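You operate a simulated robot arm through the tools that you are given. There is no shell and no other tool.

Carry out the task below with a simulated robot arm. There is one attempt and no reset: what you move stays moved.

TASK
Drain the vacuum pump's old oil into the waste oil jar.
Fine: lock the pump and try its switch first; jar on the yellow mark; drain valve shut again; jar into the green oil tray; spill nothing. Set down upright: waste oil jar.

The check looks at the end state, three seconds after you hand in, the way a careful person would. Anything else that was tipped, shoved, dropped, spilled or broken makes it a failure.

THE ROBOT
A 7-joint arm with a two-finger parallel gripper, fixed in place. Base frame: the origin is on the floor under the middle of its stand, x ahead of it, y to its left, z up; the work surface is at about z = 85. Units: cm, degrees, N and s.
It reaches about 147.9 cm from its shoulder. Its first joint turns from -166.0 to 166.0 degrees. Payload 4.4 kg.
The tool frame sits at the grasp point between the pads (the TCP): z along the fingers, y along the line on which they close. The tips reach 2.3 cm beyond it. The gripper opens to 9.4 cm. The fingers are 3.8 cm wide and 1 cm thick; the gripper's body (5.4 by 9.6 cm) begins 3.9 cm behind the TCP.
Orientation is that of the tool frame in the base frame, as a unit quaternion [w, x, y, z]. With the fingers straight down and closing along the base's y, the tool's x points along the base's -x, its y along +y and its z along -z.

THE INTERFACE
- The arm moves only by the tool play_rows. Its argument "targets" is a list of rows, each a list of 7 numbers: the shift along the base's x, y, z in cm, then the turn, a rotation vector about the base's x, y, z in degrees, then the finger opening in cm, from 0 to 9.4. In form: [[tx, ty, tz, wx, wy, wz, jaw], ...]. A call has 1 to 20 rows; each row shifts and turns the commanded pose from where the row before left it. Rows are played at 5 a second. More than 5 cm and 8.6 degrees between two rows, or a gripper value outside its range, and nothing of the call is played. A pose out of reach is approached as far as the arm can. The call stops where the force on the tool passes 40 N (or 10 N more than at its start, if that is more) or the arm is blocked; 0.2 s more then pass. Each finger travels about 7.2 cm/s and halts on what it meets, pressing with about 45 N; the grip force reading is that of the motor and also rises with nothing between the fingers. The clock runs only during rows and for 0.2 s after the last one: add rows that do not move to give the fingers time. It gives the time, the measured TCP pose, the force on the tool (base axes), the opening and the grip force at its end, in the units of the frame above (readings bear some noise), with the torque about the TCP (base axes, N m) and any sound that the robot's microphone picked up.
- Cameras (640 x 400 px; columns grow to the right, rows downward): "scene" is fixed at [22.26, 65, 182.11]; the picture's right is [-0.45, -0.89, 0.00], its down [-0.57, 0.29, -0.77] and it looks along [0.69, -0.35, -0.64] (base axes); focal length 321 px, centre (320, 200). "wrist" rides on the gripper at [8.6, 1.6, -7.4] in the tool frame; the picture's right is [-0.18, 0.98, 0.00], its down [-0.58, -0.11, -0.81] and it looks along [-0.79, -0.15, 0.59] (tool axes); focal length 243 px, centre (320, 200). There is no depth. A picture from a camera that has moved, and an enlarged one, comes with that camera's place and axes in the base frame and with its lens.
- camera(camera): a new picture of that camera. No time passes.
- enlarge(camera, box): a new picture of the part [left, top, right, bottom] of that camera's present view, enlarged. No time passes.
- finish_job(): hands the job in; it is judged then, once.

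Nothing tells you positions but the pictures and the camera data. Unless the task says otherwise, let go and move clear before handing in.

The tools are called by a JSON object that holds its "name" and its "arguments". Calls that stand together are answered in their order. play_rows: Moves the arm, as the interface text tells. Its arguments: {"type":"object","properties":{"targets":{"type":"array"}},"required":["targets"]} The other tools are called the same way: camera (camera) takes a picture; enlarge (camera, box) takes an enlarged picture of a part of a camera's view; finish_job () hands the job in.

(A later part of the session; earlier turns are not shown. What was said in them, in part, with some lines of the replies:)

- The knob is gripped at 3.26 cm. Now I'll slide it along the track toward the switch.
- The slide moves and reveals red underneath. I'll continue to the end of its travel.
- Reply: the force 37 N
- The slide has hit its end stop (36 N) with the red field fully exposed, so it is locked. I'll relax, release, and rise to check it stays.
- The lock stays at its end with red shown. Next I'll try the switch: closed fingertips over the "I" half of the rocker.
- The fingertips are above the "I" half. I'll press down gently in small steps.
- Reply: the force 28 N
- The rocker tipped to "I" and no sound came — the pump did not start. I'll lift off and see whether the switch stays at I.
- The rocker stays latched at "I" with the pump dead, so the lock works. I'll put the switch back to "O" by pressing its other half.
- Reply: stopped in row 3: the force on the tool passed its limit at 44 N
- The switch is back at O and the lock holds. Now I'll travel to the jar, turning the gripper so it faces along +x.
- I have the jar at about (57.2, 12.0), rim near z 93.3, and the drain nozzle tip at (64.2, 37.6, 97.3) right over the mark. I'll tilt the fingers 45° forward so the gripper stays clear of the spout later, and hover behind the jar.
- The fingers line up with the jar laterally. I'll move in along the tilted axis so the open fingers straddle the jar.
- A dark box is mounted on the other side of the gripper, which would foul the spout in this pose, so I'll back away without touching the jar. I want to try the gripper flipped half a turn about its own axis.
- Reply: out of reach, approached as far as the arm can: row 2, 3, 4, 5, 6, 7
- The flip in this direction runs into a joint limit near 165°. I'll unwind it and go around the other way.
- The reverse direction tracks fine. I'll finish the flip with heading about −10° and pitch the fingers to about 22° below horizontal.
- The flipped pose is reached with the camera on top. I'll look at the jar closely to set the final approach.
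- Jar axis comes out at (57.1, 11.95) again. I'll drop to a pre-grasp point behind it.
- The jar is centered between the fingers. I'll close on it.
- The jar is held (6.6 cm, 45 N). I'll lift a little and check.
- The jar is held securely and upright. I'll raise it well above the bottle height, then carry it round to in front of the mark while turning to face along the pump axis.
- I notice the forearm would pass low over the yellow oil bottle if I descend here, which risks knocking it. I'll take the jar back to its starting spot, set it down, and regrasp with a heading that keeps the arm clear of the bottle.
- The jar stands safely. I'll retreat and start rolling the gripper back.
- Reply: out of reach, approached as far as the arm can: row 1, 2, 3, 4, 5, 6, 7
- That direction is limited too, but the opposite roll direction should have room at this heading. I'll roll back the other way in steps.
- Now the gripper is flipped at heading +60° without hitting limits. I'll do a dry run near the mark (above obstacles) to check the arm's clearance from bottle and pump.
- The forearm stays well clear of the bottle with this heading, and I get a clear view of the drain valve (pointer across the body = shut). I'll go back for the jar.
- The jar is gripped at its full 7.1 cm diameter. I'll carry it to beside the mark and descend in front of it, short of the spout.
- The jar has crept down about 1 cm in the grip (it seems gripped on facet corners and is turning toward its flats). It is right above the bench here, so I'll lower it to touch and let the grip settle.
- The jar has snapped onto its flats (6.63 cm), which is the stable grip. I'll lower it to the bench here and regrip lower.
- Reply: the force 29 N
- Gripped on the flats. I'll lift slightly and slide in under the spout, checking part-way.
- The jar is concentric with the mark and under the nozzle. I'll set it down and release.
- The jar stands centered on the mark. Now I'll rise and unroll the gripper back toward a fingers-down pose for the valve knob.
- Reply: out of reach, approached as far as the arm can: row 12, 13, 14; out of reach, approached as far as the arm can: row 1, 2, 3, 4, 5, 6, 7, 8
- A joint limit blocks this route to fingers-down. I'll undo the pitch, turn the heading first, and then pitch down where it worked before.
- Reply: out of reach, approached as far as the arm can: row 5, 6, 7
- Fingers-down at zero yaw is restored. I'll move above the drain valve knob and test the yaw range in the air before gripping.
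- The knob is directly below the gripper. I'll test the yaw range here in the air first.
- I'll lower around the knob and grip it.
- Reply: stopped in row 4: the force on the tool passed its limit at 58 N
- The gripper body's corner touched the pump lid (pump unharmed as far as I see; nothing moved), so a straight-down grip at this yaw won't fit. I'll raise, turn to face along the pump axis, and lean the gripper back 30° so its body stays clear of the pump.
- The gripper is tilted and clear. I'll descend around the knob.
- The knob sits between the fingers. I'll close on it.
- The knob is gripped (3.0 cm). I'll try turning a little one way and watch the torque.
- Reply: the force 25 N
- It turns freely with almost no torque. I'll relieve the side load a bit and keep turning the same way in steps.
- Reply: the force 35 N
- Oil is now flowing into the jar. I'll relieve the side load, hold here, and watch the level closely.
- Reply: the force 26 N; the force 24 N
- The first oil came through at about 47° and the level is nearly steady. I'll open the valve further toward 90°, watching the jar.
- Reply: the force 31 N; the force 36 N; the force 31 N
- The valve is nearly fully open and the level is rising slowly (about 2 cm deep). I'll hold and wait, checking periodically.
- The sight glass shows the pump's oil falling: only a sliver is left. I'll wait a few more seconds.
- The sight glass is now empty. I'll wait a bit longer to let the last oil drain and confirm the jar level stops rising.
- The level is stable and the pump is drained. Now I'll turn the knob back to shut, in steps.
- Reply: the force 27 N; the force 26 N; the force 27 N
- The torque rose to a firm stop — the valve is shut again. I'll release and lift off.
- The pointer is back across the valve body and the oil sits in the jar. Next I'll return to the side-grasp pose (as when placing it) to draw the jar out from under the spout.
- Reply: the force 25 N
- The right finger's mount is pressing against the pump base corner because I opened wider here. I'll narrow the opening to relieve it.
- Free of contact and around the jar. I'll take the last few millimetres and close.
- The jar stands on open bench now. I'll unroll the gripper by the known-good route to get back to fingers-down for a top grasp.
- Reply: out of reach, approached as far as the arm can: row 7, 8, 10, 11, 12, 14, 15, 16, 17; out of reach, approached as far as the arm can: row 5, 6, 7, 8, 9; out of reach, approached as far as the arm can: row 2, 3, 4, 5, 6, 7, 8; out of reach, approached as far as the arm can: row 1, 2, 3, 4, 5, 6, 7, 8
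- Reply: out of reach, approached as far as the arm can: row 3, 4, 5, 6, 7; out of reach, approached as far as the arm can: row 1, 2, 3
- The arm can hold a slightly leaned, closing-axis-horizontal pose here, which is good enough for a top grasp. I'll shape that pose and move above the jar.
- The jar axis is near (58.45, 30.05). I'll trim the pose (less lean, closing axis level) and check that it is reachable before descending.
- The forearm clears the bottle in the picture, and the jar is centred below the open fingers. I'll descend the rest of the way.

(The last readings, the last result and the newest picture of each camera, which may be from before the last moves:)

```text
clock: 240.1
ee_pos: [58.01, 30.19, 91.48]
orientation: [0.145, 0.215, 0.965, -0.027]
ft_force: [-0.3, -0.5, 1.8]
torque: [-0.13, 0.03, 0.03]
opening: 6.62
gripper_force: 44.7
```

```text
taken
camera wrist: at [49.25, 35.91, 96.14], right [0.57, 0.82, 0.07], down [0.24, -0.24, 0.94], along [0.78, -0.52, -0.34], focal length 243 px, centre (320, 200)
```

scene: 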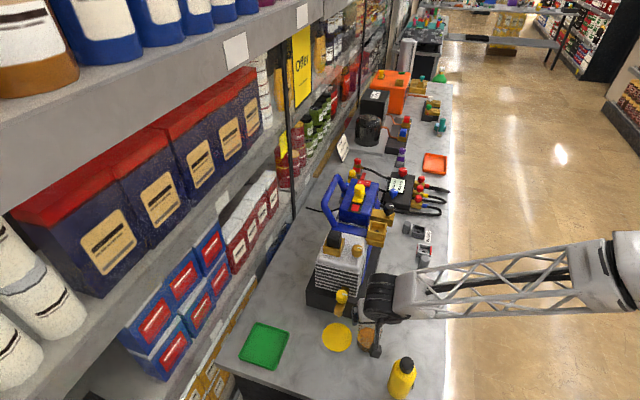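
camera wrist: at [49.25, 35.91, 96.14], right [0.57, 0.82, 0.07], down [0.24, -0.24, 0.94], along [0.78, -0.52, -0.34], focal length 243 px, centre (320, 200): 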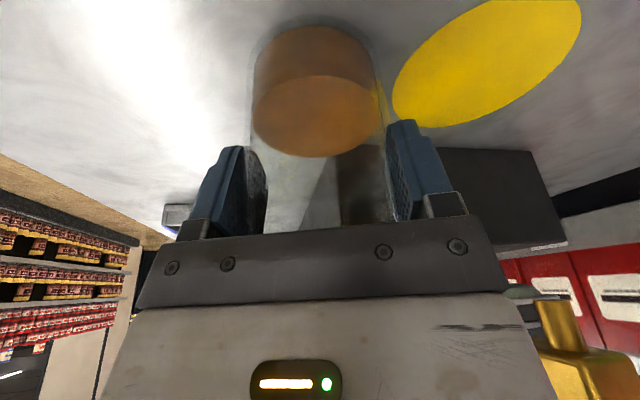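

The jar is held on its flats. I'll lift slowly and look.

{"name": "play_rows", "arguments": {"targets": [[0, 0, 0.4, 0, 0, 0, 6.0], [0, 0, 0.8, 0, 0, 0, 6.0], [0, 0, 1.5, 0, 0, 0, 6.0], [0, 0, 2, 0, 0, 0, 6.0], [0, 0, 2, 0, 0, 0, 6.0], [0, 0, 2, 0, 0, 0, 6.0], [0, 0, 1, 0, 0, 0, 6.0], [0, 0, 0, 0, 0, 0, 6.0]]}}

{"name": "camera", "arguments": {"camera": "wrist"}}

{"name": "camera", "arguments": {"camera": "scene"}}

```text
clock: 241.9
ee_pos: [58.01, 30.24, 101.33]
orientation: [0.145, 0.215, 0.965, -0.026]
ft_force: [0.2, 0.0, -1.0]
torque: [-0.02, 0.02, -0.02]
opening: 6.63
gripper_force: 44.7
```

```text
taken
camera wrist: at [49.26, 35.86, 105.96], right [0.57, 0.82, 0.07], down [0.24, -0.24, 0.94], along [0.78, -0.52, -0.34], focal length 243 px, centre (320, 200)
```

wrist: 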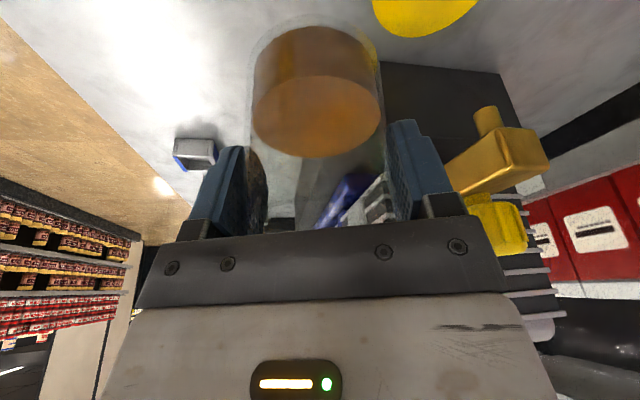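

```text
taken
```

scene: 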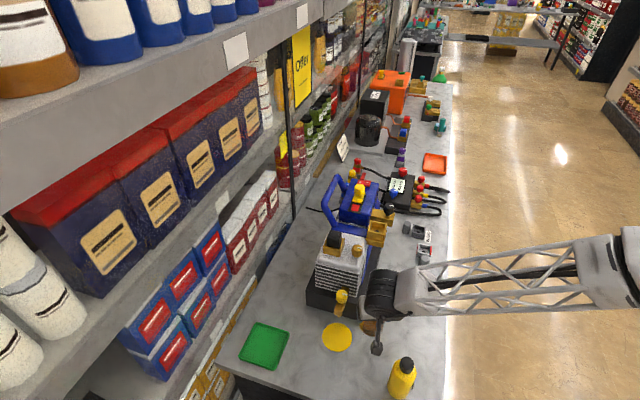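

{"name": "play_rows", "arguments": {"targets": [[0, 0, 1, 0, 0, 0, 6.0], [0, 0, 2, 0, 0, 0, 6.0], [0, 0, 2, 0, 0, 0, 6.0], [0, 0, 2, 0, 0, 0, 6.0], [0, 0, 2, 0, 0, 0, 6.0], [0, 0, 2, 0, 0, 0, 6.0], [0, 0, 1.5, 0, 0, 0, 6.0], [-0.3, 0.9, 0.5, 0, 0, 0, 6.0], [-0.57, 1.83, 0, 0, 0, 0, 6.0], [-0.57, 1.83, 0, 0, 0, 0, 6.0], [-0.57, 1.83, 0, 0, 0, 0, 6.0], [-0.57, 1.83, 0, 0, 0, 0, 6.0], [-0.57, 1.83, 0, 0, 0, 0, 6.0], [-0.57, 1.83, 0, 0, 0, 0, 6.0], [-0.3, 0.9, 0, 0, 0, 0, 6.0], [0, 0, 0, 0, 0, 0, 6.0]]}}

{"name": "camera", "arguments": {"camera": "wrist"}}

{"name": "camera", "arguments": {"camera": "scene"}}

```text
clock: 245.3
ee_pos: [54.04, 43.18, 114.37]
orientation: [0.146, 0.214, 0.965, -0.026]
ft_force: [0.1, -0.8, -1.5]
torque: [0.02, -0.03, 0.01]
opening: 6.61
gripper_force: 44.8
```

```text
taken
camera wrist: at [45.27, 48.79, 118.87], right [0.57, 0.82, 0.07], down [0.24, -0.24, 0.94], along [0.78, -0.52, -0.34], focal length 243 px, centre (320, 200)
```

wrist: 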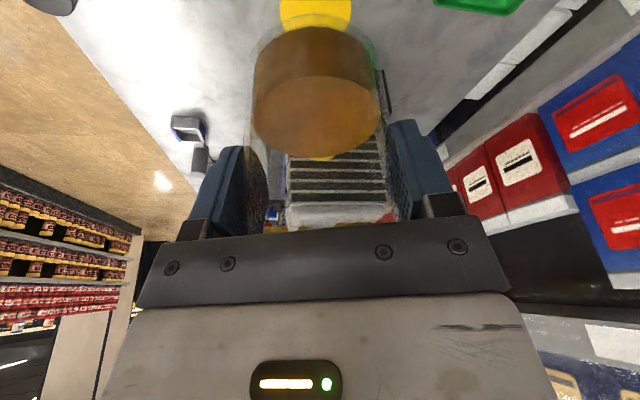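

```text
taken
```

scene: 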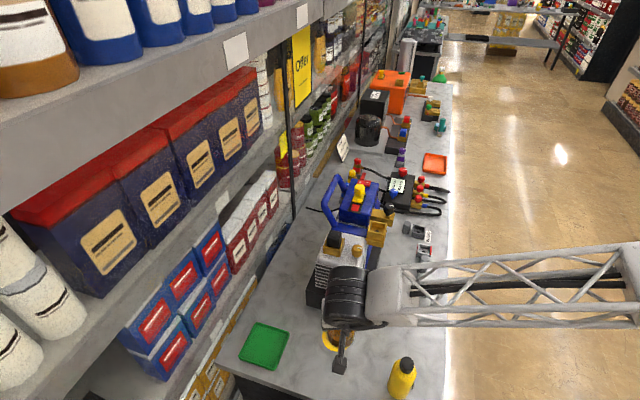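

{"name": "play_rows", "arguments": {"targets": [[0.7, 0.65, 0, 0, 0, 0, 6.0], [1.45, 1.3, 0, 0, 0, 0, 6.0], [1.45, 1.3, 0, 0, 0, 0, 6.0], [1.45, 1.3, 0, 0, 0, 0, 6.0], [1.45, 1.3, 0, 0, 0, 0, 6.0], [0.7, 0.65, 0, 0, 0, 0, 6.0], [0, 0, 0, 0, 0, 0, 6.0]]}}

{"name": "camera", "arguments": {"camera": "wrist"}}

{"name": "enlarge", "arguments": {"camera": "scene", "box": [220, 270, 400, 390]}}

```text
clock: 246.9
ee_pos: [61.31, 49.57, 114.26]
orientation: [0.145, 0.215, 0.965, -0.026]
ft_force: [-1.2, -0.1, -1.8]
torque: [0.01, 0.01, 0.01]
opening: 6.62
gripper_force: 44.7
```

```text
taken
camera wrist: at [52.51, 55.18, 118.86], right [0.57, 0.82, 0.07], down [0.24, -0.24, 0.94], along [0.78, -0.52, -0.34], focal length 243 px, centre (320, 200)
```

wrist: 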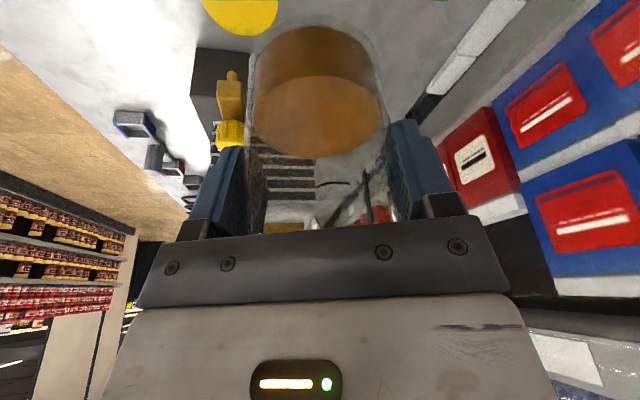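

```text
3.33 times, centred on (310, 330) of scene
camera zoom: at [22.26, 65.0, 182.11], right [-0.45, -0.89, 0.0], down [-0.57, 0.29, -0.77], along [0.69, -0.35, -0.64], focal length 1071 px, centre (353, -233)
```

zoom: 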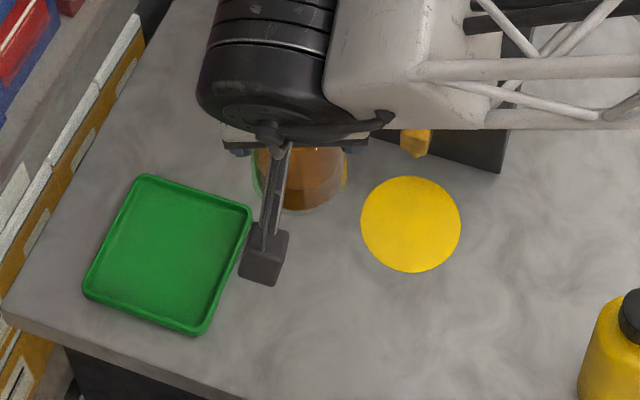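

{"name": "play_rows", "arguments": {"targets": [[0.7, 0.65, 0, 0, 0, 0, 6.0], [1.4, 1.32, 0, 0, 0, 0, 6.0], [1.4, 1.32, 0, 0, 0, 0, 6.0], [1.4, 1.32, 0, 0, 0, 0, 6.0], [1.4, 1.32, 0, 0, 0, 0, 6.0], [1.4, 1.32, 0, 0, 0, 0, 6.0], [1.4, 1.32, 0, 0, 0, 0, 6.0], [0.75, 0.7, 0, 0, 0, 0, 6.0], [0, 0, 0, 0, 0, 0, 6.0]]}}

{"name": "camera", "arguments": {"camera": "wrist"}}

{"name": "camera", "arguments": {"camera": "scene"}}

{"name": "enlarge", "arguments": {"camera": "scene", "box": [200, 270, 380, 390]}}

```text
clock: 248.9
ee_pos: [71.25, 58.78, 114.19]
orientation: [0.146, 0.214, 0.966, -0.027]
ft_force: [-0.1, -0.3, -1.7]
torque: [0.0, 0.01, -0.02]
opening: 6.63
gripper_force: 44.9
```

```text
taken
camera wrist: at [62.39, 64.43, 118.75], right [0.57, 0.82, 0.07], down [0.24, -0.24, 0.94], along [0.78, -0.52, -0.34], focal length 243 px, centre (320, 200)
```

wrist: 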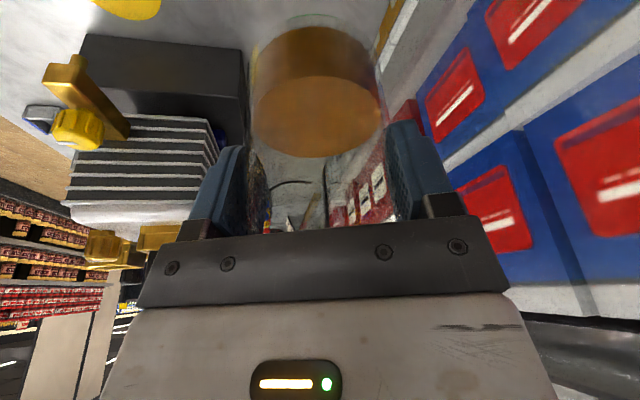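

```text
taken
```

scene: 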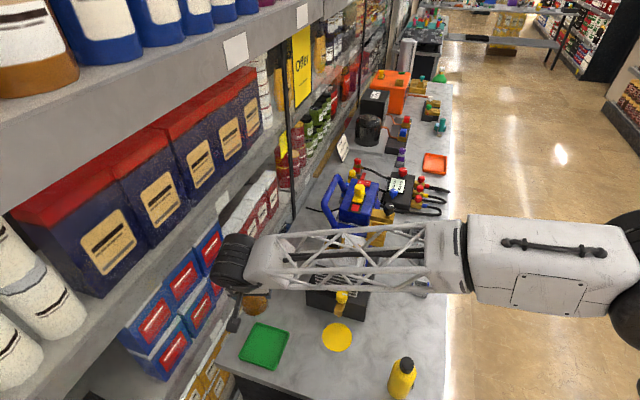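

```text
3.33 times, centred on (290, 330) of scene
camera zoom: at [22.26, 65.0, 182.11], right [-0.45, -0.89, 0.0], down [-0.57, 0.29, -0.77], along [0.69, -0.35, -0.64], focal length 1071 px, centre (420, -233)
```

zoom: 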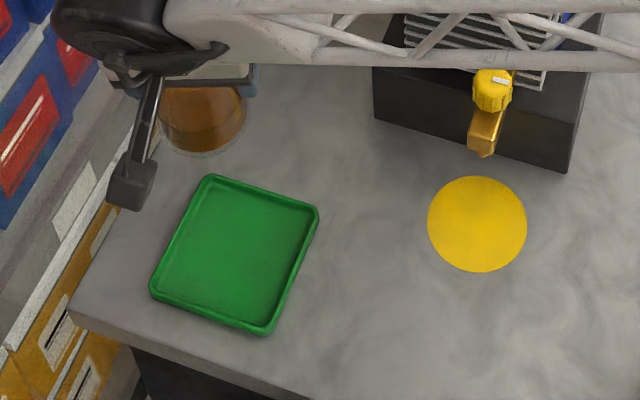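

The jar is over the tray. I'll descend slowly, checking clearance and alignment before the last few centimetres.

{"name": "play_rows", "arguments": {"targets": [[0, 0, -1, 0, 0, 0, 6.0], [0, 0, -2, 0, 0, 0, 6.0], [0, 0, -2, 0, 0, 0, 6.0], [0, 0, -2, 0, 0, 0, 6.0], [0, 0, -2, 0, 0, 0, 6.0], [0, 0, -1.5, 0, 0, 0, 6.0], [0, 0, 0, 0, 0, 0, 6.0]]}}

{"name": "camera", "arguments": {"camera": "wrist"}}

{"name": "camera", "arguments": {"camera": "scene"}}

{"name": "enlarge", "arguments": {"camera": "scene", "box": [200, 270, 380, 390]}}

```text
clock: 250.5
ee_pos: [71.25, 58.82, 103.82]
orientation: [0.146, 0.214, 0.965, -0.026]
ft_force: [-0.7, -0.3, -1.9]
torque: [0.02, 0.01, -0.01]
opening: 6.64
gripper_force: 45.4
```

```text
taken
camera wrist: at [62.3, 64.48, 108.37], right [0.57, 0.82, 0.07], down [0.24, -0.24, 0.94], along [0.78, -0.52, -0.34], focal length 243 px, centre (320, 200)
```

wrist: 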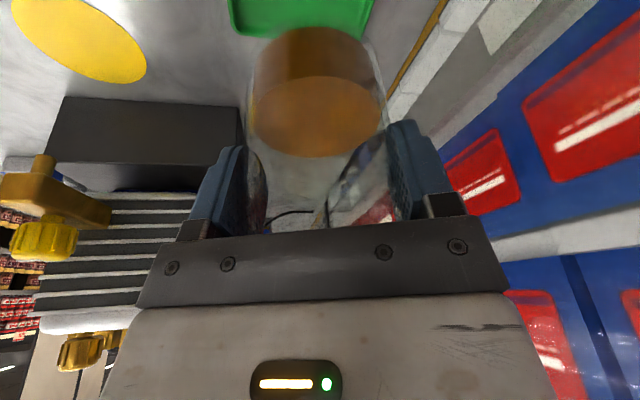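

```text
taken
```

scene: 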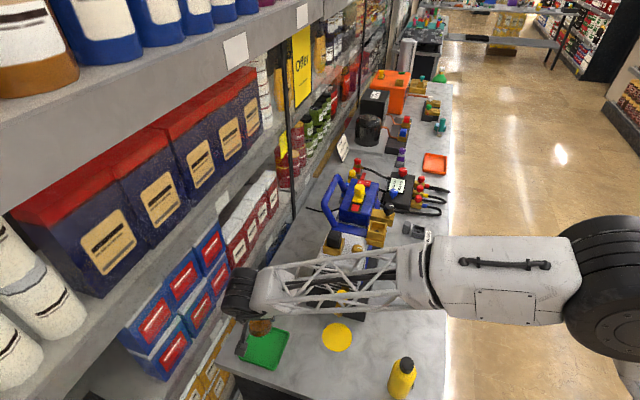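

```text
3.33 times, centred on (290, 330) of scene
camera zoom: at [22.26, 65.0, 182.11], right [-0.45, -0.89, 0.0], down [-0.57, 0.29, -0.77], along [0.69, -0.35, -0.64], focal length 1071 px, centre (420, -233)
```

zoom: 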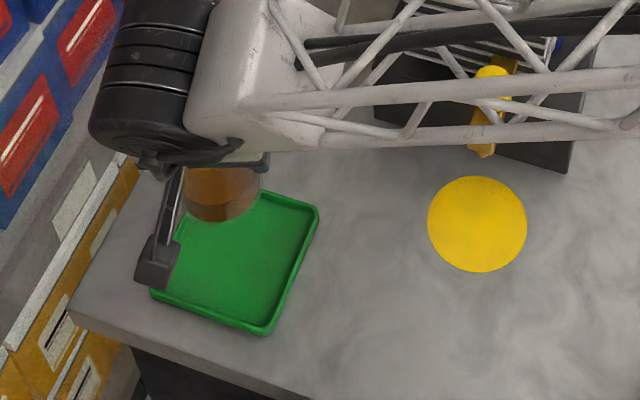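

{"name": "play_rows", "arguments": {"targets": [[0, 0, -1.5, 0, 0, 0, 6.0], [0, 0, -2, 0, 0, 0, 6.0], [0, 0, -2, 0, 0, 0, 6.0], [0, 0, -2, 0, 0, 0, 6.0], [0, 0, -1, 0, 0, 0, 6.0], [0, 0, 0, 0, 0, 0, 6.0]]}}

{"name": "camera", "arguments": {"camera": "wrist"}}

{"name": "enlarge", "arguments": {"camera": "scene", "box": [200, 270, 380, 390]}}

{"name": "camera", "arguments": {"camera": "scene"}}

```text
clock: 251.9
ee_pos: [71.22, 58.58, 95.27]
orientation: [0.145, 0.213, 0.966, -0.026]
ft_force: [0.8, 0.0, -1.5]
torque: [0.01, -0.02, 0.0]
opening: 6.61
gripper_force: 44.9
```

```text
taken
camera wrist: at [62.39, 64.32, 99.84], right [0.57, 0.82, 0.07], down [0.24, -0.24, 0.94], along [0.78, -0.52, -0.34], focal length 243 px, centre (320, 200)
```

wrist: 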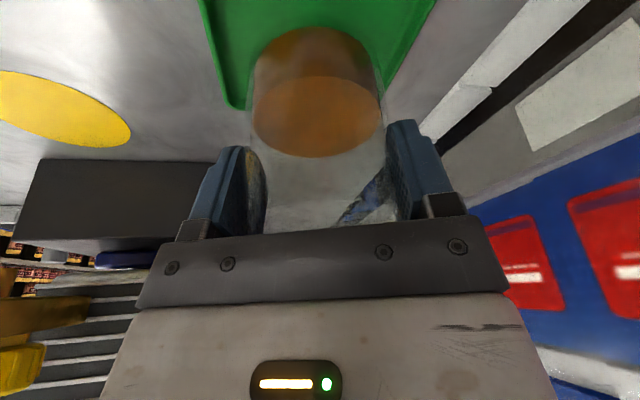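

```text
3.33 times, centred on (290, 330) of scene
camera zoom: at [22.26, 65.0, 182.11], right [-0.45, -0.89, 0.0], down [-0.57, 0.29, -0.77], along [0.69, -0.35, -0.64], focal length 1071 px, centre (420, -233)
```

zoom: 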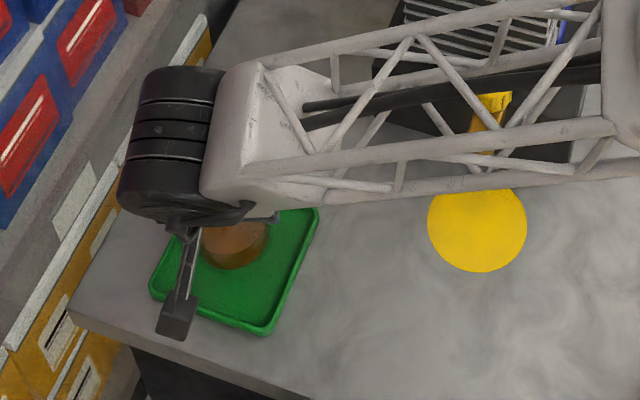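

```text
taken
```

scene: 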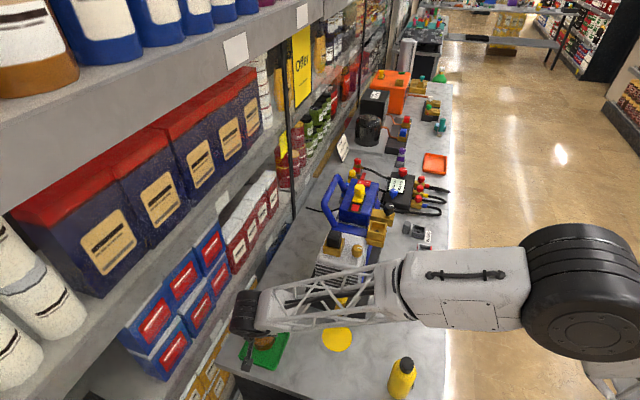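

{"name": "enlarge", "arguments": {"camera": "scene", "box": [280, 260, 400, 340]}}

{"name": "enlarge", "arguments": {"camera": "wrist", "box": [0, 40, 260, 400]}}

```text
5.00 times, centred on (340, 300) of scene
camera zoom: at [22.26, 65.0, 182.11], right [-0.45, -0.89, 0.0], down [-0.57, 0.29, -0.77], along [0.69, -0.35, -0.64], focal length 1606 px, centre (220, -300)
```

zoom: 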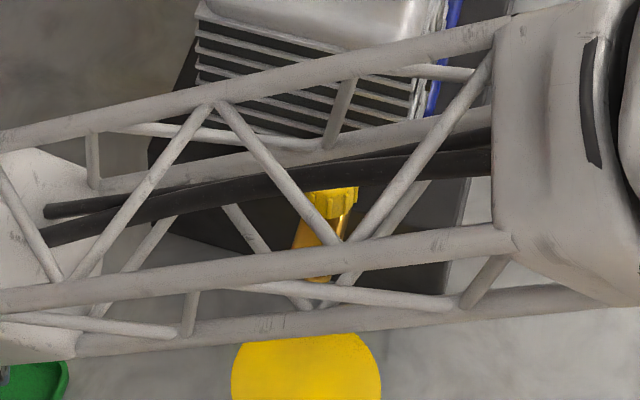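

```text
1.11 times, centred on (130, 220) of wrist
camera zoom: at [62.39, 64.32, 99.84], right [0.57, 0.82, 0.07], down [0.24, -0.24, 0.94], along [0.78, -0.52, -0.34], focal length 270 px, centre (531, 178)
```

zoom: 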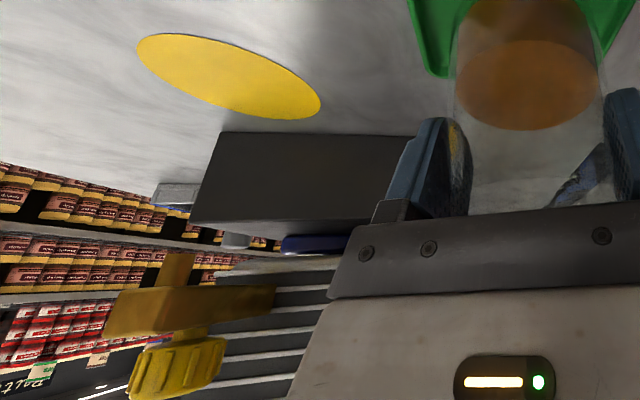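

The forearm would come very close to the valve knob if I lowered further here. I'll raise, set the jar down on open bench beside the tray, and regrasp with more lean so the arm stays clear.

{"name": "play_rows", "arguments": {"targets": [[0, 0, 1, 0, 0, 0, 6.0], [0, 0, 2, 0, 0, 0, 6.0], [0, 0, 2, 0, 0, 0, 6.0], [0, 0, 1.5, 0, 0, 0, 6.0], [-0.5, -0.55, 0, 0, 0, 0, 6.0], [-1, -1.15, 0, 0, 0, 0, 6.0], [-1.2, -1.35, 0, 0, 0, 0, 6.0], [-1.2, -1.35, 0, 0, 0, 0, 6.0], [-1.2, -1.35, 0, 0, 0, 0, 6.0], [-1, -1.15, 0, 0, 0, 0, 6.0], [-0.8, -1.0, 0, 0, 0, 0, 6.0], [0, 0, 0, 0, 0, 0, 6.0]]}}

{"name": "enlarge", "arguments": {"camera": "scene", "box": [220, 250, 420, 390]}}

{"name": "camera", "arguments": {"camera": "wrist"}}

```text
clock: 254.5
ee_pos: [64.34, 50.83, 101.78]
orientation: [0.146, 0.214, 0.966, -0.026]
ft_force: [1.2, -0.6, -1.8]
torque: [-0.01, -0.01, -0.02]
opening: 6.62
gripper_force: 45.1
```

```text
2.86 times, centred on (320, 320) of scene
camera zoom: at [22.26, 65.0, 182.11], right [-0.45, -0.89, 0.0], down [-0.57, 0.29, -0.77], along [0.69, -0.35, -0.64], focal length 918 px, centre (320, -143)
```

zoom: 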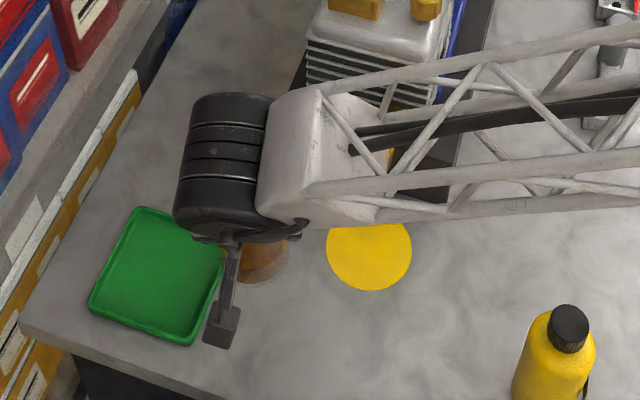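

```text
taken
camera wrist: at [55.5, 56.51, 106.34], right [0.57, 0.82, 0.07], down [0.24, -0.24, 0.94], along [0.78, -0.52, -0.34], focal length 243 px, centre (320, 200)
```

wrist: 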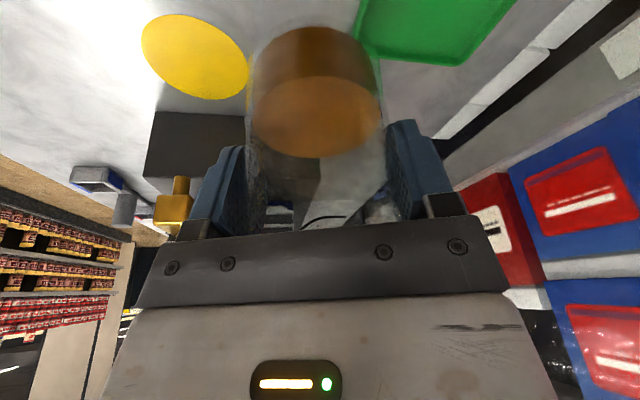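

{"name": "play_rows", "arguments": {"targets": [[-0.35, -0.35, 0, 0, 0, 0, 6.0], [-0.35, -0.35, -1, 0, 0, 0, 6.0], [0, 0, -2, 0, 0, 0, 6.0], [0, 0, -2, 0, 0, 0, 6.0], [0, 0, -2, 0, 0, 0, 6.0], [0, 0, -1.6, 0, 0, 0, 6.0], [0, 0, -0.8, 0, 0, 0, 6.0], [0, 0, 0, 0, 0, 0, 6.0]]}}

{"name": "enlarge", "arguments": {"camera": "scene", "box": [220, 250, 420, 390]}}

```text
clock: 256.3
ee_pos: [63.65, 50.24, 92.34]
orientation: [0.145, 0.214, 0.966, -0.026]
ft_force: [-0.1, 0.2, -0.9]
torque: [0.03, 0.01, -0.03]
opening: 6.63
gripper_force: 45.4
```

```text
2.86 times, centred on (320, 320) of scene
camera zoom: at [22.26, 65.0, 182.11], right [-0.45, -0.89, 0.0], down [-0.57, 0.29, -0.77], along [0.69, -0.35, -0.64], focal length 918 px, centre (320, -143)
```

zoom: 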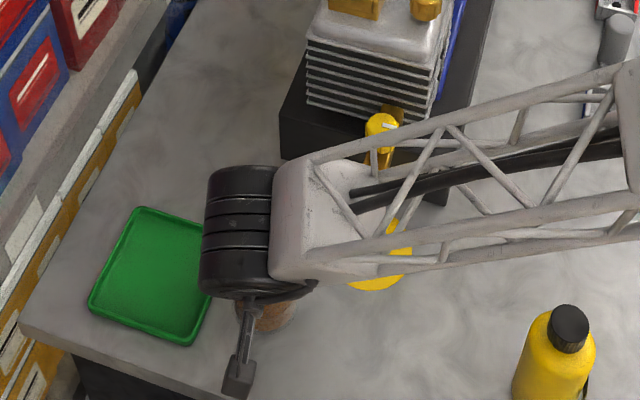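

{"name": "play_rows", "arguments": {"targets": [[0, 0, -0.5, 0, 0, 0, 6.0], [0, 0, -0.3, 0, 0, 0, 6.0], [0, 0, -0.15, 0, 0, 0, 6.0], [0, 0, 0, 0, 0, 0, 6.0]]}}

```text
clock: 257.3
ee_pos: [63.52, 50.13, 91.61]
orientation: [0.147, 0.215, 0.965, -0.026]
ft_force: [-0.8, -4.3, 13.1]
torque: [-0.71, 0.22, 0.03]
opening: 6.65
gripper_force: 45.1
```

{"name": "play_rows", "arguments": {"targets": [[0, 0, 0.15, 0, 0, 0, 6.0], [0, 0, 0, 0, 0, 0, 7.4], [0, 0, 0, 0, 0, 0, 8.8], [0, 0, 0, 0, 0, 0, 9.0], [0, 0, 0.5, 0, 0, 0, 9.0], [0, 0, 0.4, -2.03, -4.85, 0, 9.0], [0, 0, 0, -2.03, -4.85, 0, 9.0], [0, 0, 0, 0, 0, 0, 9.0]]}}

{"name": "camera", "arguments": {"camera": "wrist"}}

{"name": "enlarge", "arguments": {"camera": "scene", "box": [220, 250, 420, 390]}}

```text
clock: 259.1
ee_pos: [63.47, 50.12, 92.51]
orientation: [0.235, 0.212, 0.948, -0.043]
ft_force: [-0.1, -0.4, 0.5]
torque: [-0.03, 0.03, 0.01]
opening: 9.02
gripper_force: 0.0
```

```text
taken
camera wrist: at [54.1, 56.07, 95.08], right [0.56, 0.82, 0.1], down [0.08, -0.18, 0.98], along [0.83, -0.54, -0.16], focal length 243 px, centre (320, 200)
```

wrist: 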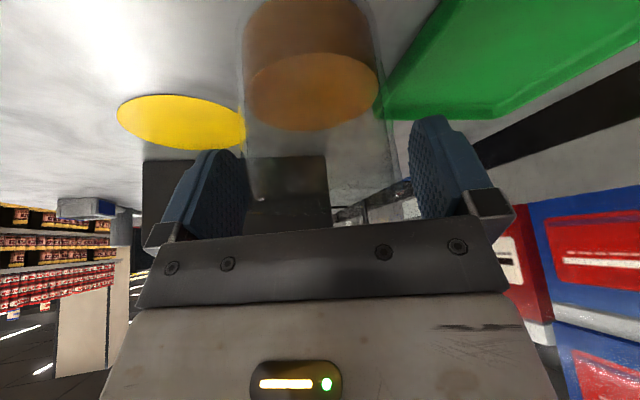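

```text
2.86 times, centred on (320, 320) of scene
camera zoom: at [22.26, 65.0, 182.11], right [-0.45, -0.89, 0.0], down [-0.57, 0.29, -0.77], along [0.69, -0.35, -0.64], focal length 918 px, centre (320, -143)
```

zoom: 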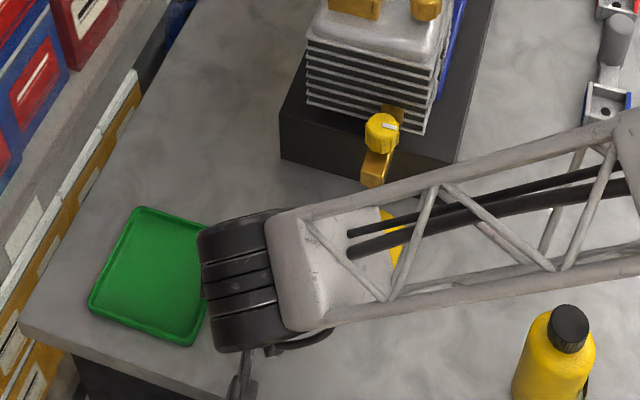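

{"name": "play_rows", "arguments": {"targets": [[0, 0, 0, 0, 0, 0, 8.0], [0, 0, 0, 0, 0, 0, 7.2], [0, 0, 0, 0, 0, 0, 6.6], [0, 0, 0, 0, 0, 0, 6.0], [0, 0, 0, 0, 0, 0, 6.0], [0, 0, 0, 0, 0, 0, 6.0]]}}

{"name": "camera", "arguments": {"camera": "wrist"}}

```text
clock: 260.5
ee_pos: [63.54, 50.12, 92.53]
orientation: [0.234, 0.211, 0.948, -0.043]
ft_force: [0.5, -2.2, 3.6]
torque: [-0.29, 0.06, 0.04]
opening: 6.63
gripper_force: 44.9
```

```text
taken
camera wrist: at [54.1, 56.07, 95.11], right [0.56, 0.82, 0.1], down [0.08, -0.18, 0.98], along [0.83, -0.54, -0.16], focal length 243 px, centre (320, 200)
```

wrist: 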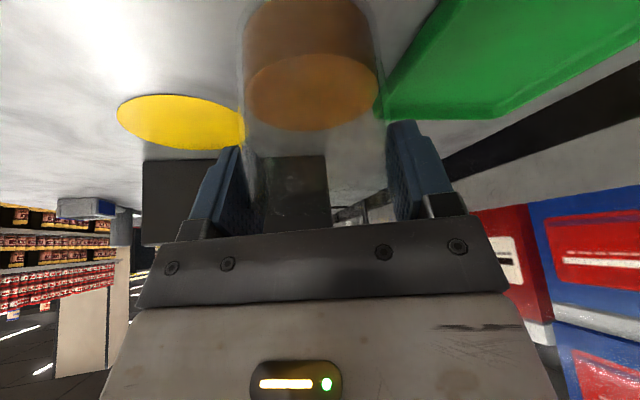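

{"name": "play_rows", "arguments": {"targets": [[0, 0, 0.4, 0, 0, 0, 6.0], [0, 0, 0.8, 0, 0, 0, 6.0], [0, 0, 1.5, 0, 0, 0, 6.0], [0, 0, 1.8, 0, 0, 0, 6.0], [0, 0, 1.5, 0, 0, 0, 6.0], [0.5, 0.55, 0, 0, 0, 0, 6.0], [1.0, 1.15, 0, 0, 0, 0, 6.0], [1.3, 1.5, 0, 0, 0, 0, 6.0], [1.3, 1.5, 0, 0, 0, 0, 6.0], [1.3, 1.5, 0, 0, 0, 0, 6.0], [1.2, 1.35, 0, 0, 0, 0, 6.0], [0.7, 0.8, 0, 0, 0, 0, 6.0], [0.36, 0.37, 0, 0, 0, 0, 6.0], [0, 0, 0, 0, 0, 0, 6.0]]}}

{"name": "camera", "arguments": {"camera": "wrist"}}

{"name": "enlarge", "arguments": {"camera": "scene", "box": [220, 250, 420, 390]}}

{"name": "camera", "arguments": {"camera": "scene"}}

```text
clock: 263.5
ee_pos: [71.2, 58.95, 98.58]
orientation: [0.235, 0.21, 0.948, -0.042]
ft_force: [0.0, -0.5, -2.1]
torque: [0.01, 0.01, 0.02]
opening: 6.6
gripper_force: 45.1
```

```text
taken
camera wrist: at [61.79, 64.8, 101.16], right [0.56, 0.82, 0.1], down [0.08, -0.18, 0.98], along [0.83, -0.54, -0.16], focal length 243 px, centre (320, 200)
```

wrist: 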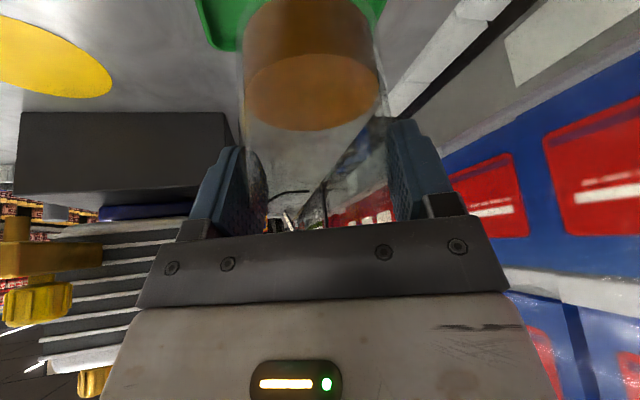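

```text
2.86 times, centred on (320, 320) of scene
camera zoom: at [22.26, 65.0, 182.11], right [-0.45, -0.89, 0.0], down [-0.57, 0.29, -0.77], along [0.69, -0.35, -0.64], focal length 918 px, centre (320, -143)
```

zoom: 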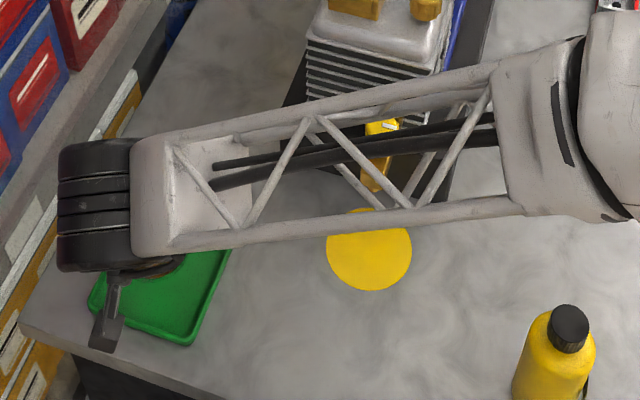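

```text
taken
```

scene: 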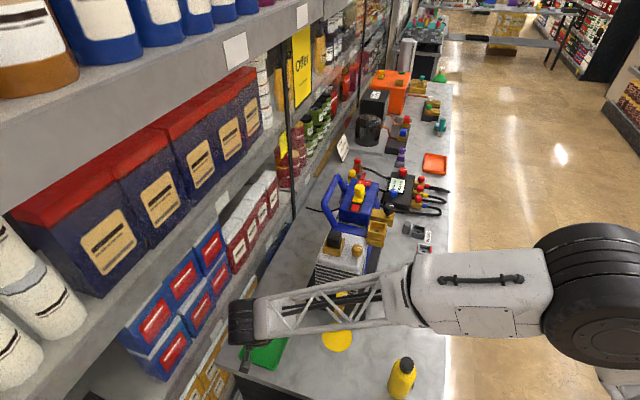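

The forearm now passes between valve and bottle. I'll bias the placement slightly toward the tray's outer side for extra clearance and descend in small steps.

{"name": "play_rows", "arguments": {"targets": [[-0.5, 0.1, 0, 0, 0, 0, 6.0], [-0.5, 0.1, 0, 0, 0, 0, 6.0], [0, 0, -1, 0, 0, 0, 6.0], [0, 0, -1, 0, 0, 0, 6.0], [0, 0, -1, 0, 0, 0, 6.0], [0, 0, 0, 0, 0, 0, 6.0]]}}

{"name": "enlarge", "arguments": {"camera": "scene", "box": [220, 250, 420, 390]}}

{"name": "camera", "arguments": {"camera": "wrist"}}

```text
clock: 264.9
ee_pos: [70.23, 59.23, 95.56]
orientation: [0.234, 0.211, 0.948, -0.042]
ft_force: [-0.2, 0.0, -1.1]
torque: [-0.01, 0.01, -0.01]
opening: 6.6
gripper_force: 45.0
```

```text
2.86 times, centred on (320, 320) of scene
camera zoom: at [22.26, 65.0, 182.11], right [-0.45, -0.89, 0.0], down [-0.57, 0.29, -0.77], along [0.69, -0.35, -0.64], focal length 918 px, centre (320, -143)
```

zoom: 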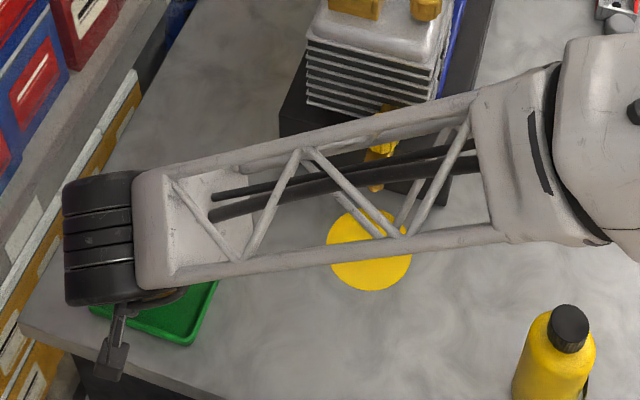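

```text
taken
camera wrist: at [60.81, 65.14, 98.07], right [0.56, 0.82, 0.1], down [0.08, -0.18, 0.98], along [0.83, -0.54, -0.16], focal length 243 px, centre (320, 200)
```

wrist: 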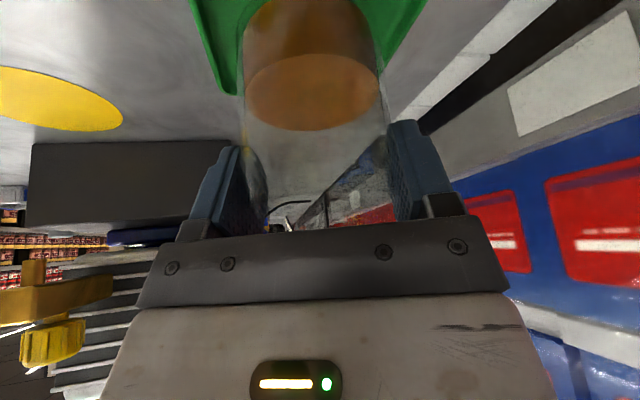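

{"name": "play_rows", "arguments": {"targets": [[0.25, -0.25, 0, 0, 0, 0, 6.0], [0, 0, -0.7, 0, 0, 0, 6.0], [0, 0, -0.7, 0, 0, 0, 6.0], [0, 0, 0, 0, 0, 0, 6.0]]}}

{"name": "enlarge", "arguments": {"camera": "scene", "box": [220, 250, 420, 390]}}

{"name": "enlarge", "arguments": {"camera": "wrist", "box": [160, 0, 480, 200]}}

```text
clock: 265.9
ee_pos: [70.49, 58.92, 94.09]
orientation: [0.234, 0.21, 0.948, -0.042]
ft_force: [0.3, -0.1, -1.2]
torque: [0.03, -0.02, 0.01]
opening: 6.63
gripper_force: 45.1
```

```text
2.86 times, centred on (320, 320) of scene
camera zoom: at [22.26, 65.0, 182.11], right [-0.45, -0.89, 0.0], down [-0.57, 0.29, -0.77], along [0.69, -0.35, -0.64], focal length 918 px, centre (320, -143)
```

zoom: 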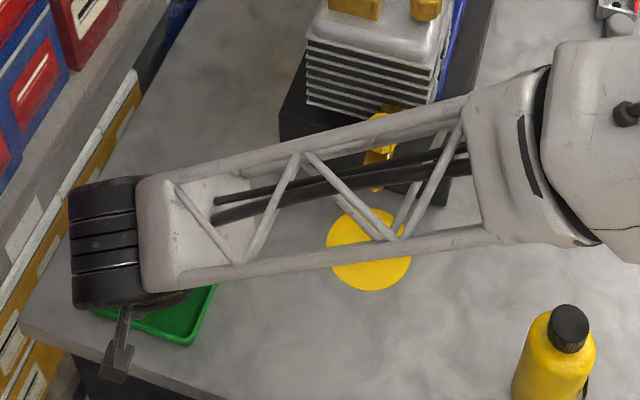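

```text
2.00 times, centred on (320, 100) of wrist
camera zoom: at [61.05, 64.78, 96.71], right [0.56, 0.82, 0.1], down [0.08, -0.18, 0.98], along [0.83, -0.54, -0.16], focal length 485 px, centre (320, 400)
```

zoom: 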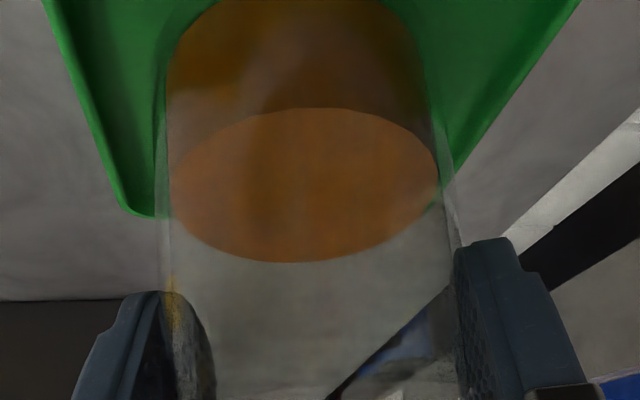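

{"name": "play_rows", "arguments": {"targets": [[0, 0, -0.5, 0, 0, 0, 6.0], [0, 0, -0.4, 0, 0, 0, 6.0], [0, 0, -0.2, 0, 0, 0, 6.0], [0, 0, 0, 0, 0, 0, 6.0]]}}

{"name": "enlarge", "arguments": {"camera": "scene", "box": [220, 250, 420, 390]}}

```text
clock: 266.9
ee_pos: [70.54, 58.83, 92.97]
orientation: [0.234, 0.21, 0.948, -0.042]
ft_force: [-0.8, 0.0, -1.7]
torque: [0.0, -0.03, -0.02]
opening: 6.63
gripper_force: 44.4
```

```text
2.86 times, centred on (320, 320) of scene
camera zoom: at [22.26, 65.0, 182.11], right [-0.45, -0.89, 0.0], down [-0.57, 0.29, -0.77], along [0.69, -0.35, -0.64], focal length 918 px, centre (320, -143)
```

zoom: 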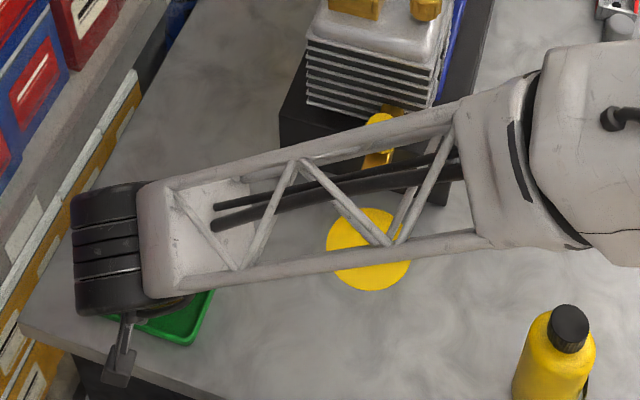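

{"name": "play_rows", "arguments": {"targets": [[0, 0, -0.15, 0, 0, 0, 6.0], [0, 0, -0.12, 0, 0, 0, 6.0], [0, 0, 0, 0, 0, 0, 6.0]]}}

```text
clock: 267.7
ee_pos: [70.39, 58.81, 92.87]
orientation: [0.236, 0.211, 0.948, -0.042]
ft_force: [-4.2, -2.7, 17.7]
torque: [-0.75, 0.58, -0.07]
opening: 6.64
gripper_force: 45.2
```

The jar bottom touches the tray floor. I'll ease off and release.

{"name": "play_rows", "arguments": {"targets": [[0, 0, 0.15, 0, 0, 0, 6.0], [0, 0, 0, 0, 0, 0, 6.9], [0, 0, 0, 0, 0, 0, 7.8], [0, 0, 0, 0, 0, 0, 8.8], [0, 0, 0, 0, 0, 0, 9.2], [0, 0, 0, 0, 0, 0, 9.2]]}}

{"name": "enlarge", "arguments": {"camera": "wrist", "box": [160, 0, 480, 240]}}

```text
clock: 269.1
ee_pos: [70.47, 58.89, 92.99]
orientation: [0.235, 0.21, 0.948, -0.042]
ft_force: [0.8, -0.3, -0.3]
torque: [-0.02, 0.04, -0.03]
opening: 9.21
gripper_force: 0.0
```

```text
1.67 times, centred on (320, 120) of wrist
camera zoom: at [61.02, 64.78, 95.53], right [0.56, 0.82, 0.1], down [0.08, -0.18, 0.98], along [0.83, -0.54, -0.16], focal length 404 px, centre (320, 333)
```

zoom: 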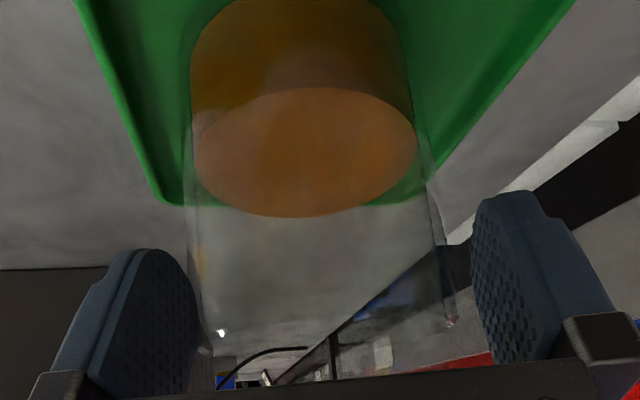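

{"name": "play_rows", "arguments": {"targets": [[0, 0, 0.8, 0, 0, 0, 9.2], [0, 0, 1.2, 0, 0, 0, 9.2], [0, 0, 1.5, 0, 0, 0, 9.2], [0, 0, 2, 0, 0, 0, 9.2], [0, 0, 2, 0, 0, 0, 9.2], [0, 0, 2.5, 0, 0, 0, 9.2], [0, 0, 3, 0, 0, 0, 9.2], [0, 0, 3, 0, 0, 0, 9.2], [0, 0, 3, 0, 0, 0, 9.2], [0, 0, 0, 0, 0, 0, 9.2]]}}

{"name": "camera", "arguments": {"camera": "scene"}}

{"name": "camera", "arguments": {"camera": "wrist"}}

{"name": "enlarge", "arguments": {"camera": "scene", "box": [220, 270, 400, 390]}}

```text
clock: 271.3
ee_pos: [70.54, 58.76, 111.78]
orientation: [0.234, 0.211, 0.948, -0.042]
ft_force: [-0.7, -0.7, -0.2]
torque: [-0.01, 0.02, 0.02]
opening: 9.21
gripper_force: 0.1
```

```text
taken
```

scene: 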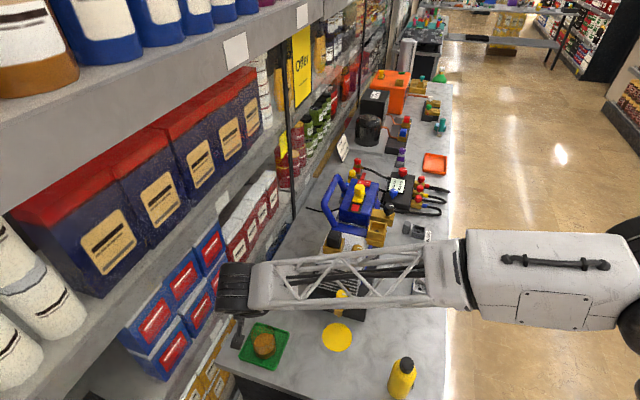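

```text
taken
camera wrist: at [61.08, 64.71, 114.46], right [0.56, 0.82, 0.1], down [0.08, -0.18, 0.98], along [0.83, -0.54, -0.16], focal length 243 px, centre (320, 200)
```

wrist: 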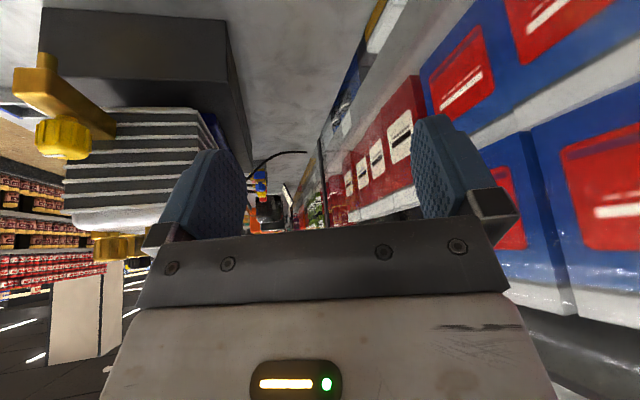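

```text
3.33 times, centred on (310, 330) of scene
camera zoom: at [22.26, 65.0, 182.11], right [-0.45, -0.89, 0.0], down [-0.57, 0.29, -0.77], along [0.69, -0.35, -0.64], focal length 1071 px, centre (353, -233)
```

zoom: 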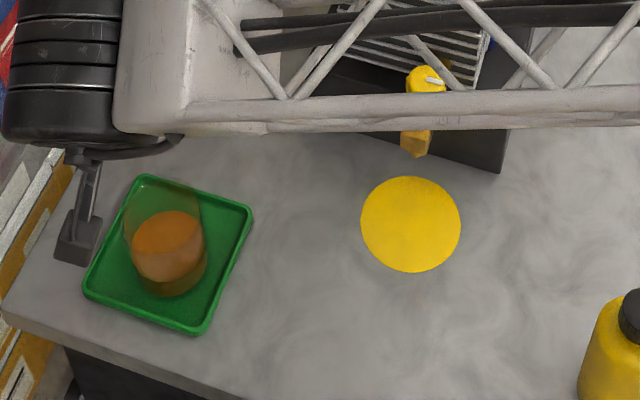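

The jar stands upright in the green tray. I'll lift the arm clear and inspect everything once more.

{"name": "play_rows", "arguments": {"targets": [[-1, -1, 3, 0, 0, 0, 9.2], [-1.5, -1.5, 3, 0, 0, 0, 9.2], [-1.5, -2, 3, 0, 0, 0, 9.2], [-1.5, -2.5, 3, 0, 0, 0, 9.2], [-1.5, -3, 2.5, 0, 0, 0, 9.2], [-1.5, -3, 2.5, 0, 0, 0, 9.2], [-1.5, -3.5, 2, 0, 0, 0, 9.2], [-1.5, -3.5, 2, 0, 0, 0, 9.2], [-1.5, -3.5, 2, 0, 0, 0, 9.2], [-1.5, -3.5, 1, 0, 0, 0, 9.2], [0, -3.5, 1, 0, 0, 0, 9.2], [0, -3.5, 0, 0, 0, 0, 9.2], [0, -3.5, 0, 0, 0, 0, 9.2], [0, 0, 0, 0, 0, 0, 9.2]]}}

{"name": "camera", "arguments": {"camera": "scene"}}

{"name": "enlarge", "arguments": {"camera": "scene", "box": [220, 270, 400, 390]}}

{"name": "enlarge", "arguments": {"camera": "scene", "box": [300, 160, 440, 320]}}

```text
clock: 274.3
ee_pos: [55.97, 21.03, 137.02]
orientation: [0.234, 0.209, 0.948, -0.041]
ft_force: [0.1, -0.1, 0.3]
torque: [0.0, 0.0, -0.01]
opening: 9.19
gripper_force: 0.0
```

```text
taken
```

scene: 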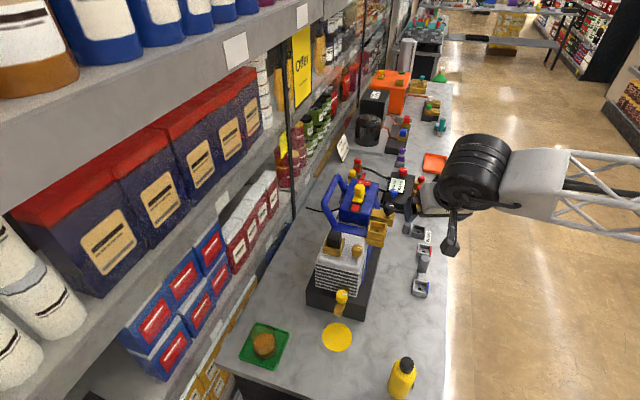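

```text
3.33 times, centred on (310, 330) of scene
camera zoom: at [22.26, 65.0, 182.11], right [-0.45, -0.89, 0.0], down [-0.57, 0.29, -0.77], along [0.69, -0.35, -0.64], focal length 1071 px, centre (353, -233)
```

zoom: 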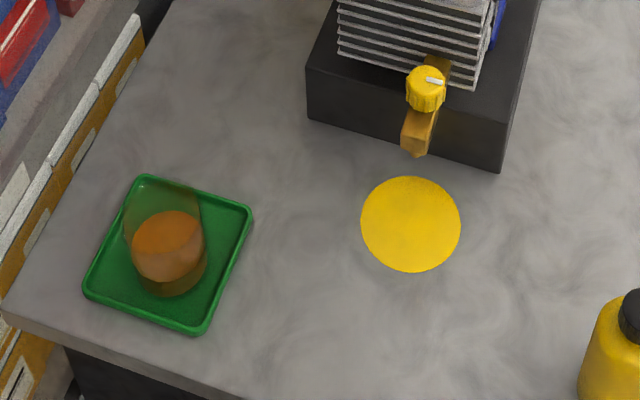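

```text
2.50 times, centred on (370, 240) of scene
camera zoom: at [22.26, 65.0, 182.11], right [-0.45, -0.89, 0.0], down [-0.57, 0.29, -0.77], along [0.69, -0.35, -0.64], focal length 803 px, centre (195, 100)
```

zoom: 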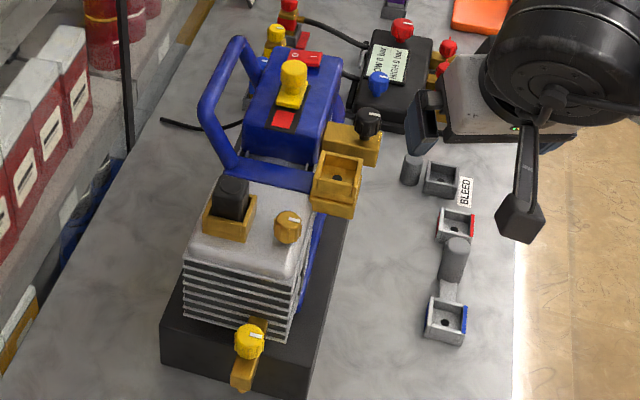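

{"name": "enlarge", "arguments": {"camera": "scene", "box": [300, 270, 380, 360]}}

{"name": "enlarge", "arguments": {"camera": "scene", "box": [225, 310, 305, 380]}}

{"name": "enlarge", "arguments": {"camera": "scene", "box": [330, 165, 400, 225]}}

```text
4.44 times, centred on (340, 315) of scene
camera zoom: at [22.26, 65.0, 182.11], right [-0.45, -0.89, 0.0], down [-0.57, 0.29, -0.77], along [0.69, -0.35, -0.64], focal length 1428 px, centre (231, -311)
```

zoom: 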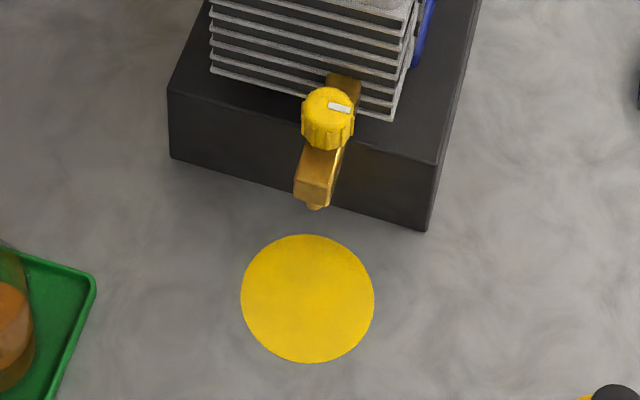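

```text
5.71 times, centred on (265, 345) of scene
camera zoom: at [22.26, 65.0, 182.11], right [-0.45, -0.89, 0.0], down [-0.57, 0.29, -0.77], along [0.69, -0.35, -0.64], focal length 1836 px, centre (634, -629)
```

zoom: 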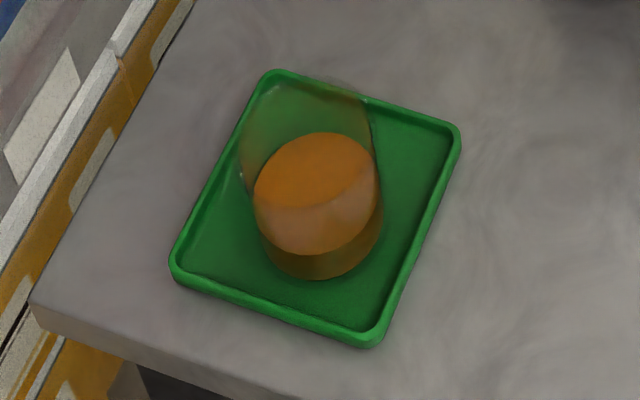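

```text
6.67 times, centred on (365, 195) of scene
camera zoom: at [22.26, 65.0, 182.11], right [-0.45, -0.89, 0.0], down [-0.57, 0.29, -0.77], along [0.69, -0.35, -0.64], focal length 2142 px, centre (20, 233)
```

zoom: 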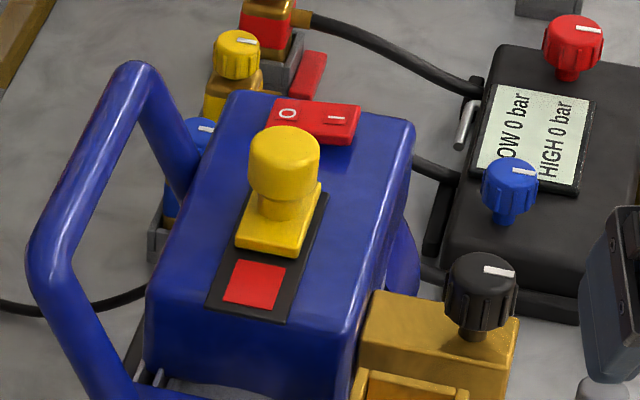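

The pump is locked out (red showing) with its switch tried and back at O, and the drain valve pointer is across the body as at the start. The jar with the drained oil stands upright in the green tray, nothing is spilled or displaced, and the arm is clear. I'm handing the job in.

{"name": "finish_job", "arguments": {}}

```text
The job is handed in.
```

The old oil is drained and the waste oil jar stands upright in the green oil tray, with no spill visible in the final pictures. I've handed the job in; no result has come back.

- **Lock and switch:** I slid the lock to its end stop, so the red field shows. Pressing the switch to I did not start the pump, and I set it back to O.
- **Draining:** I put the jar on the yellow mark and turned the drain valve about 83° open. I waited until the sight glass was empty and the jar level stopped rising; the jar is roughly half full.
- **Valve:** I turned it back to its stop. Its pointer matches the starting picture.

**Contacts with the pump:** The gripper body touched the pump's lid once with 58 N, when I first reached for the valve. A finger mount also pressed against the corner of the pump base while I went to fetch the full jar. Nothing looked moved or damaged in the final pictures.

**Jar slip:** The empty jar slipped about 1 cm in the grip on the way to the mark. I set it down and gripped it again before going on.
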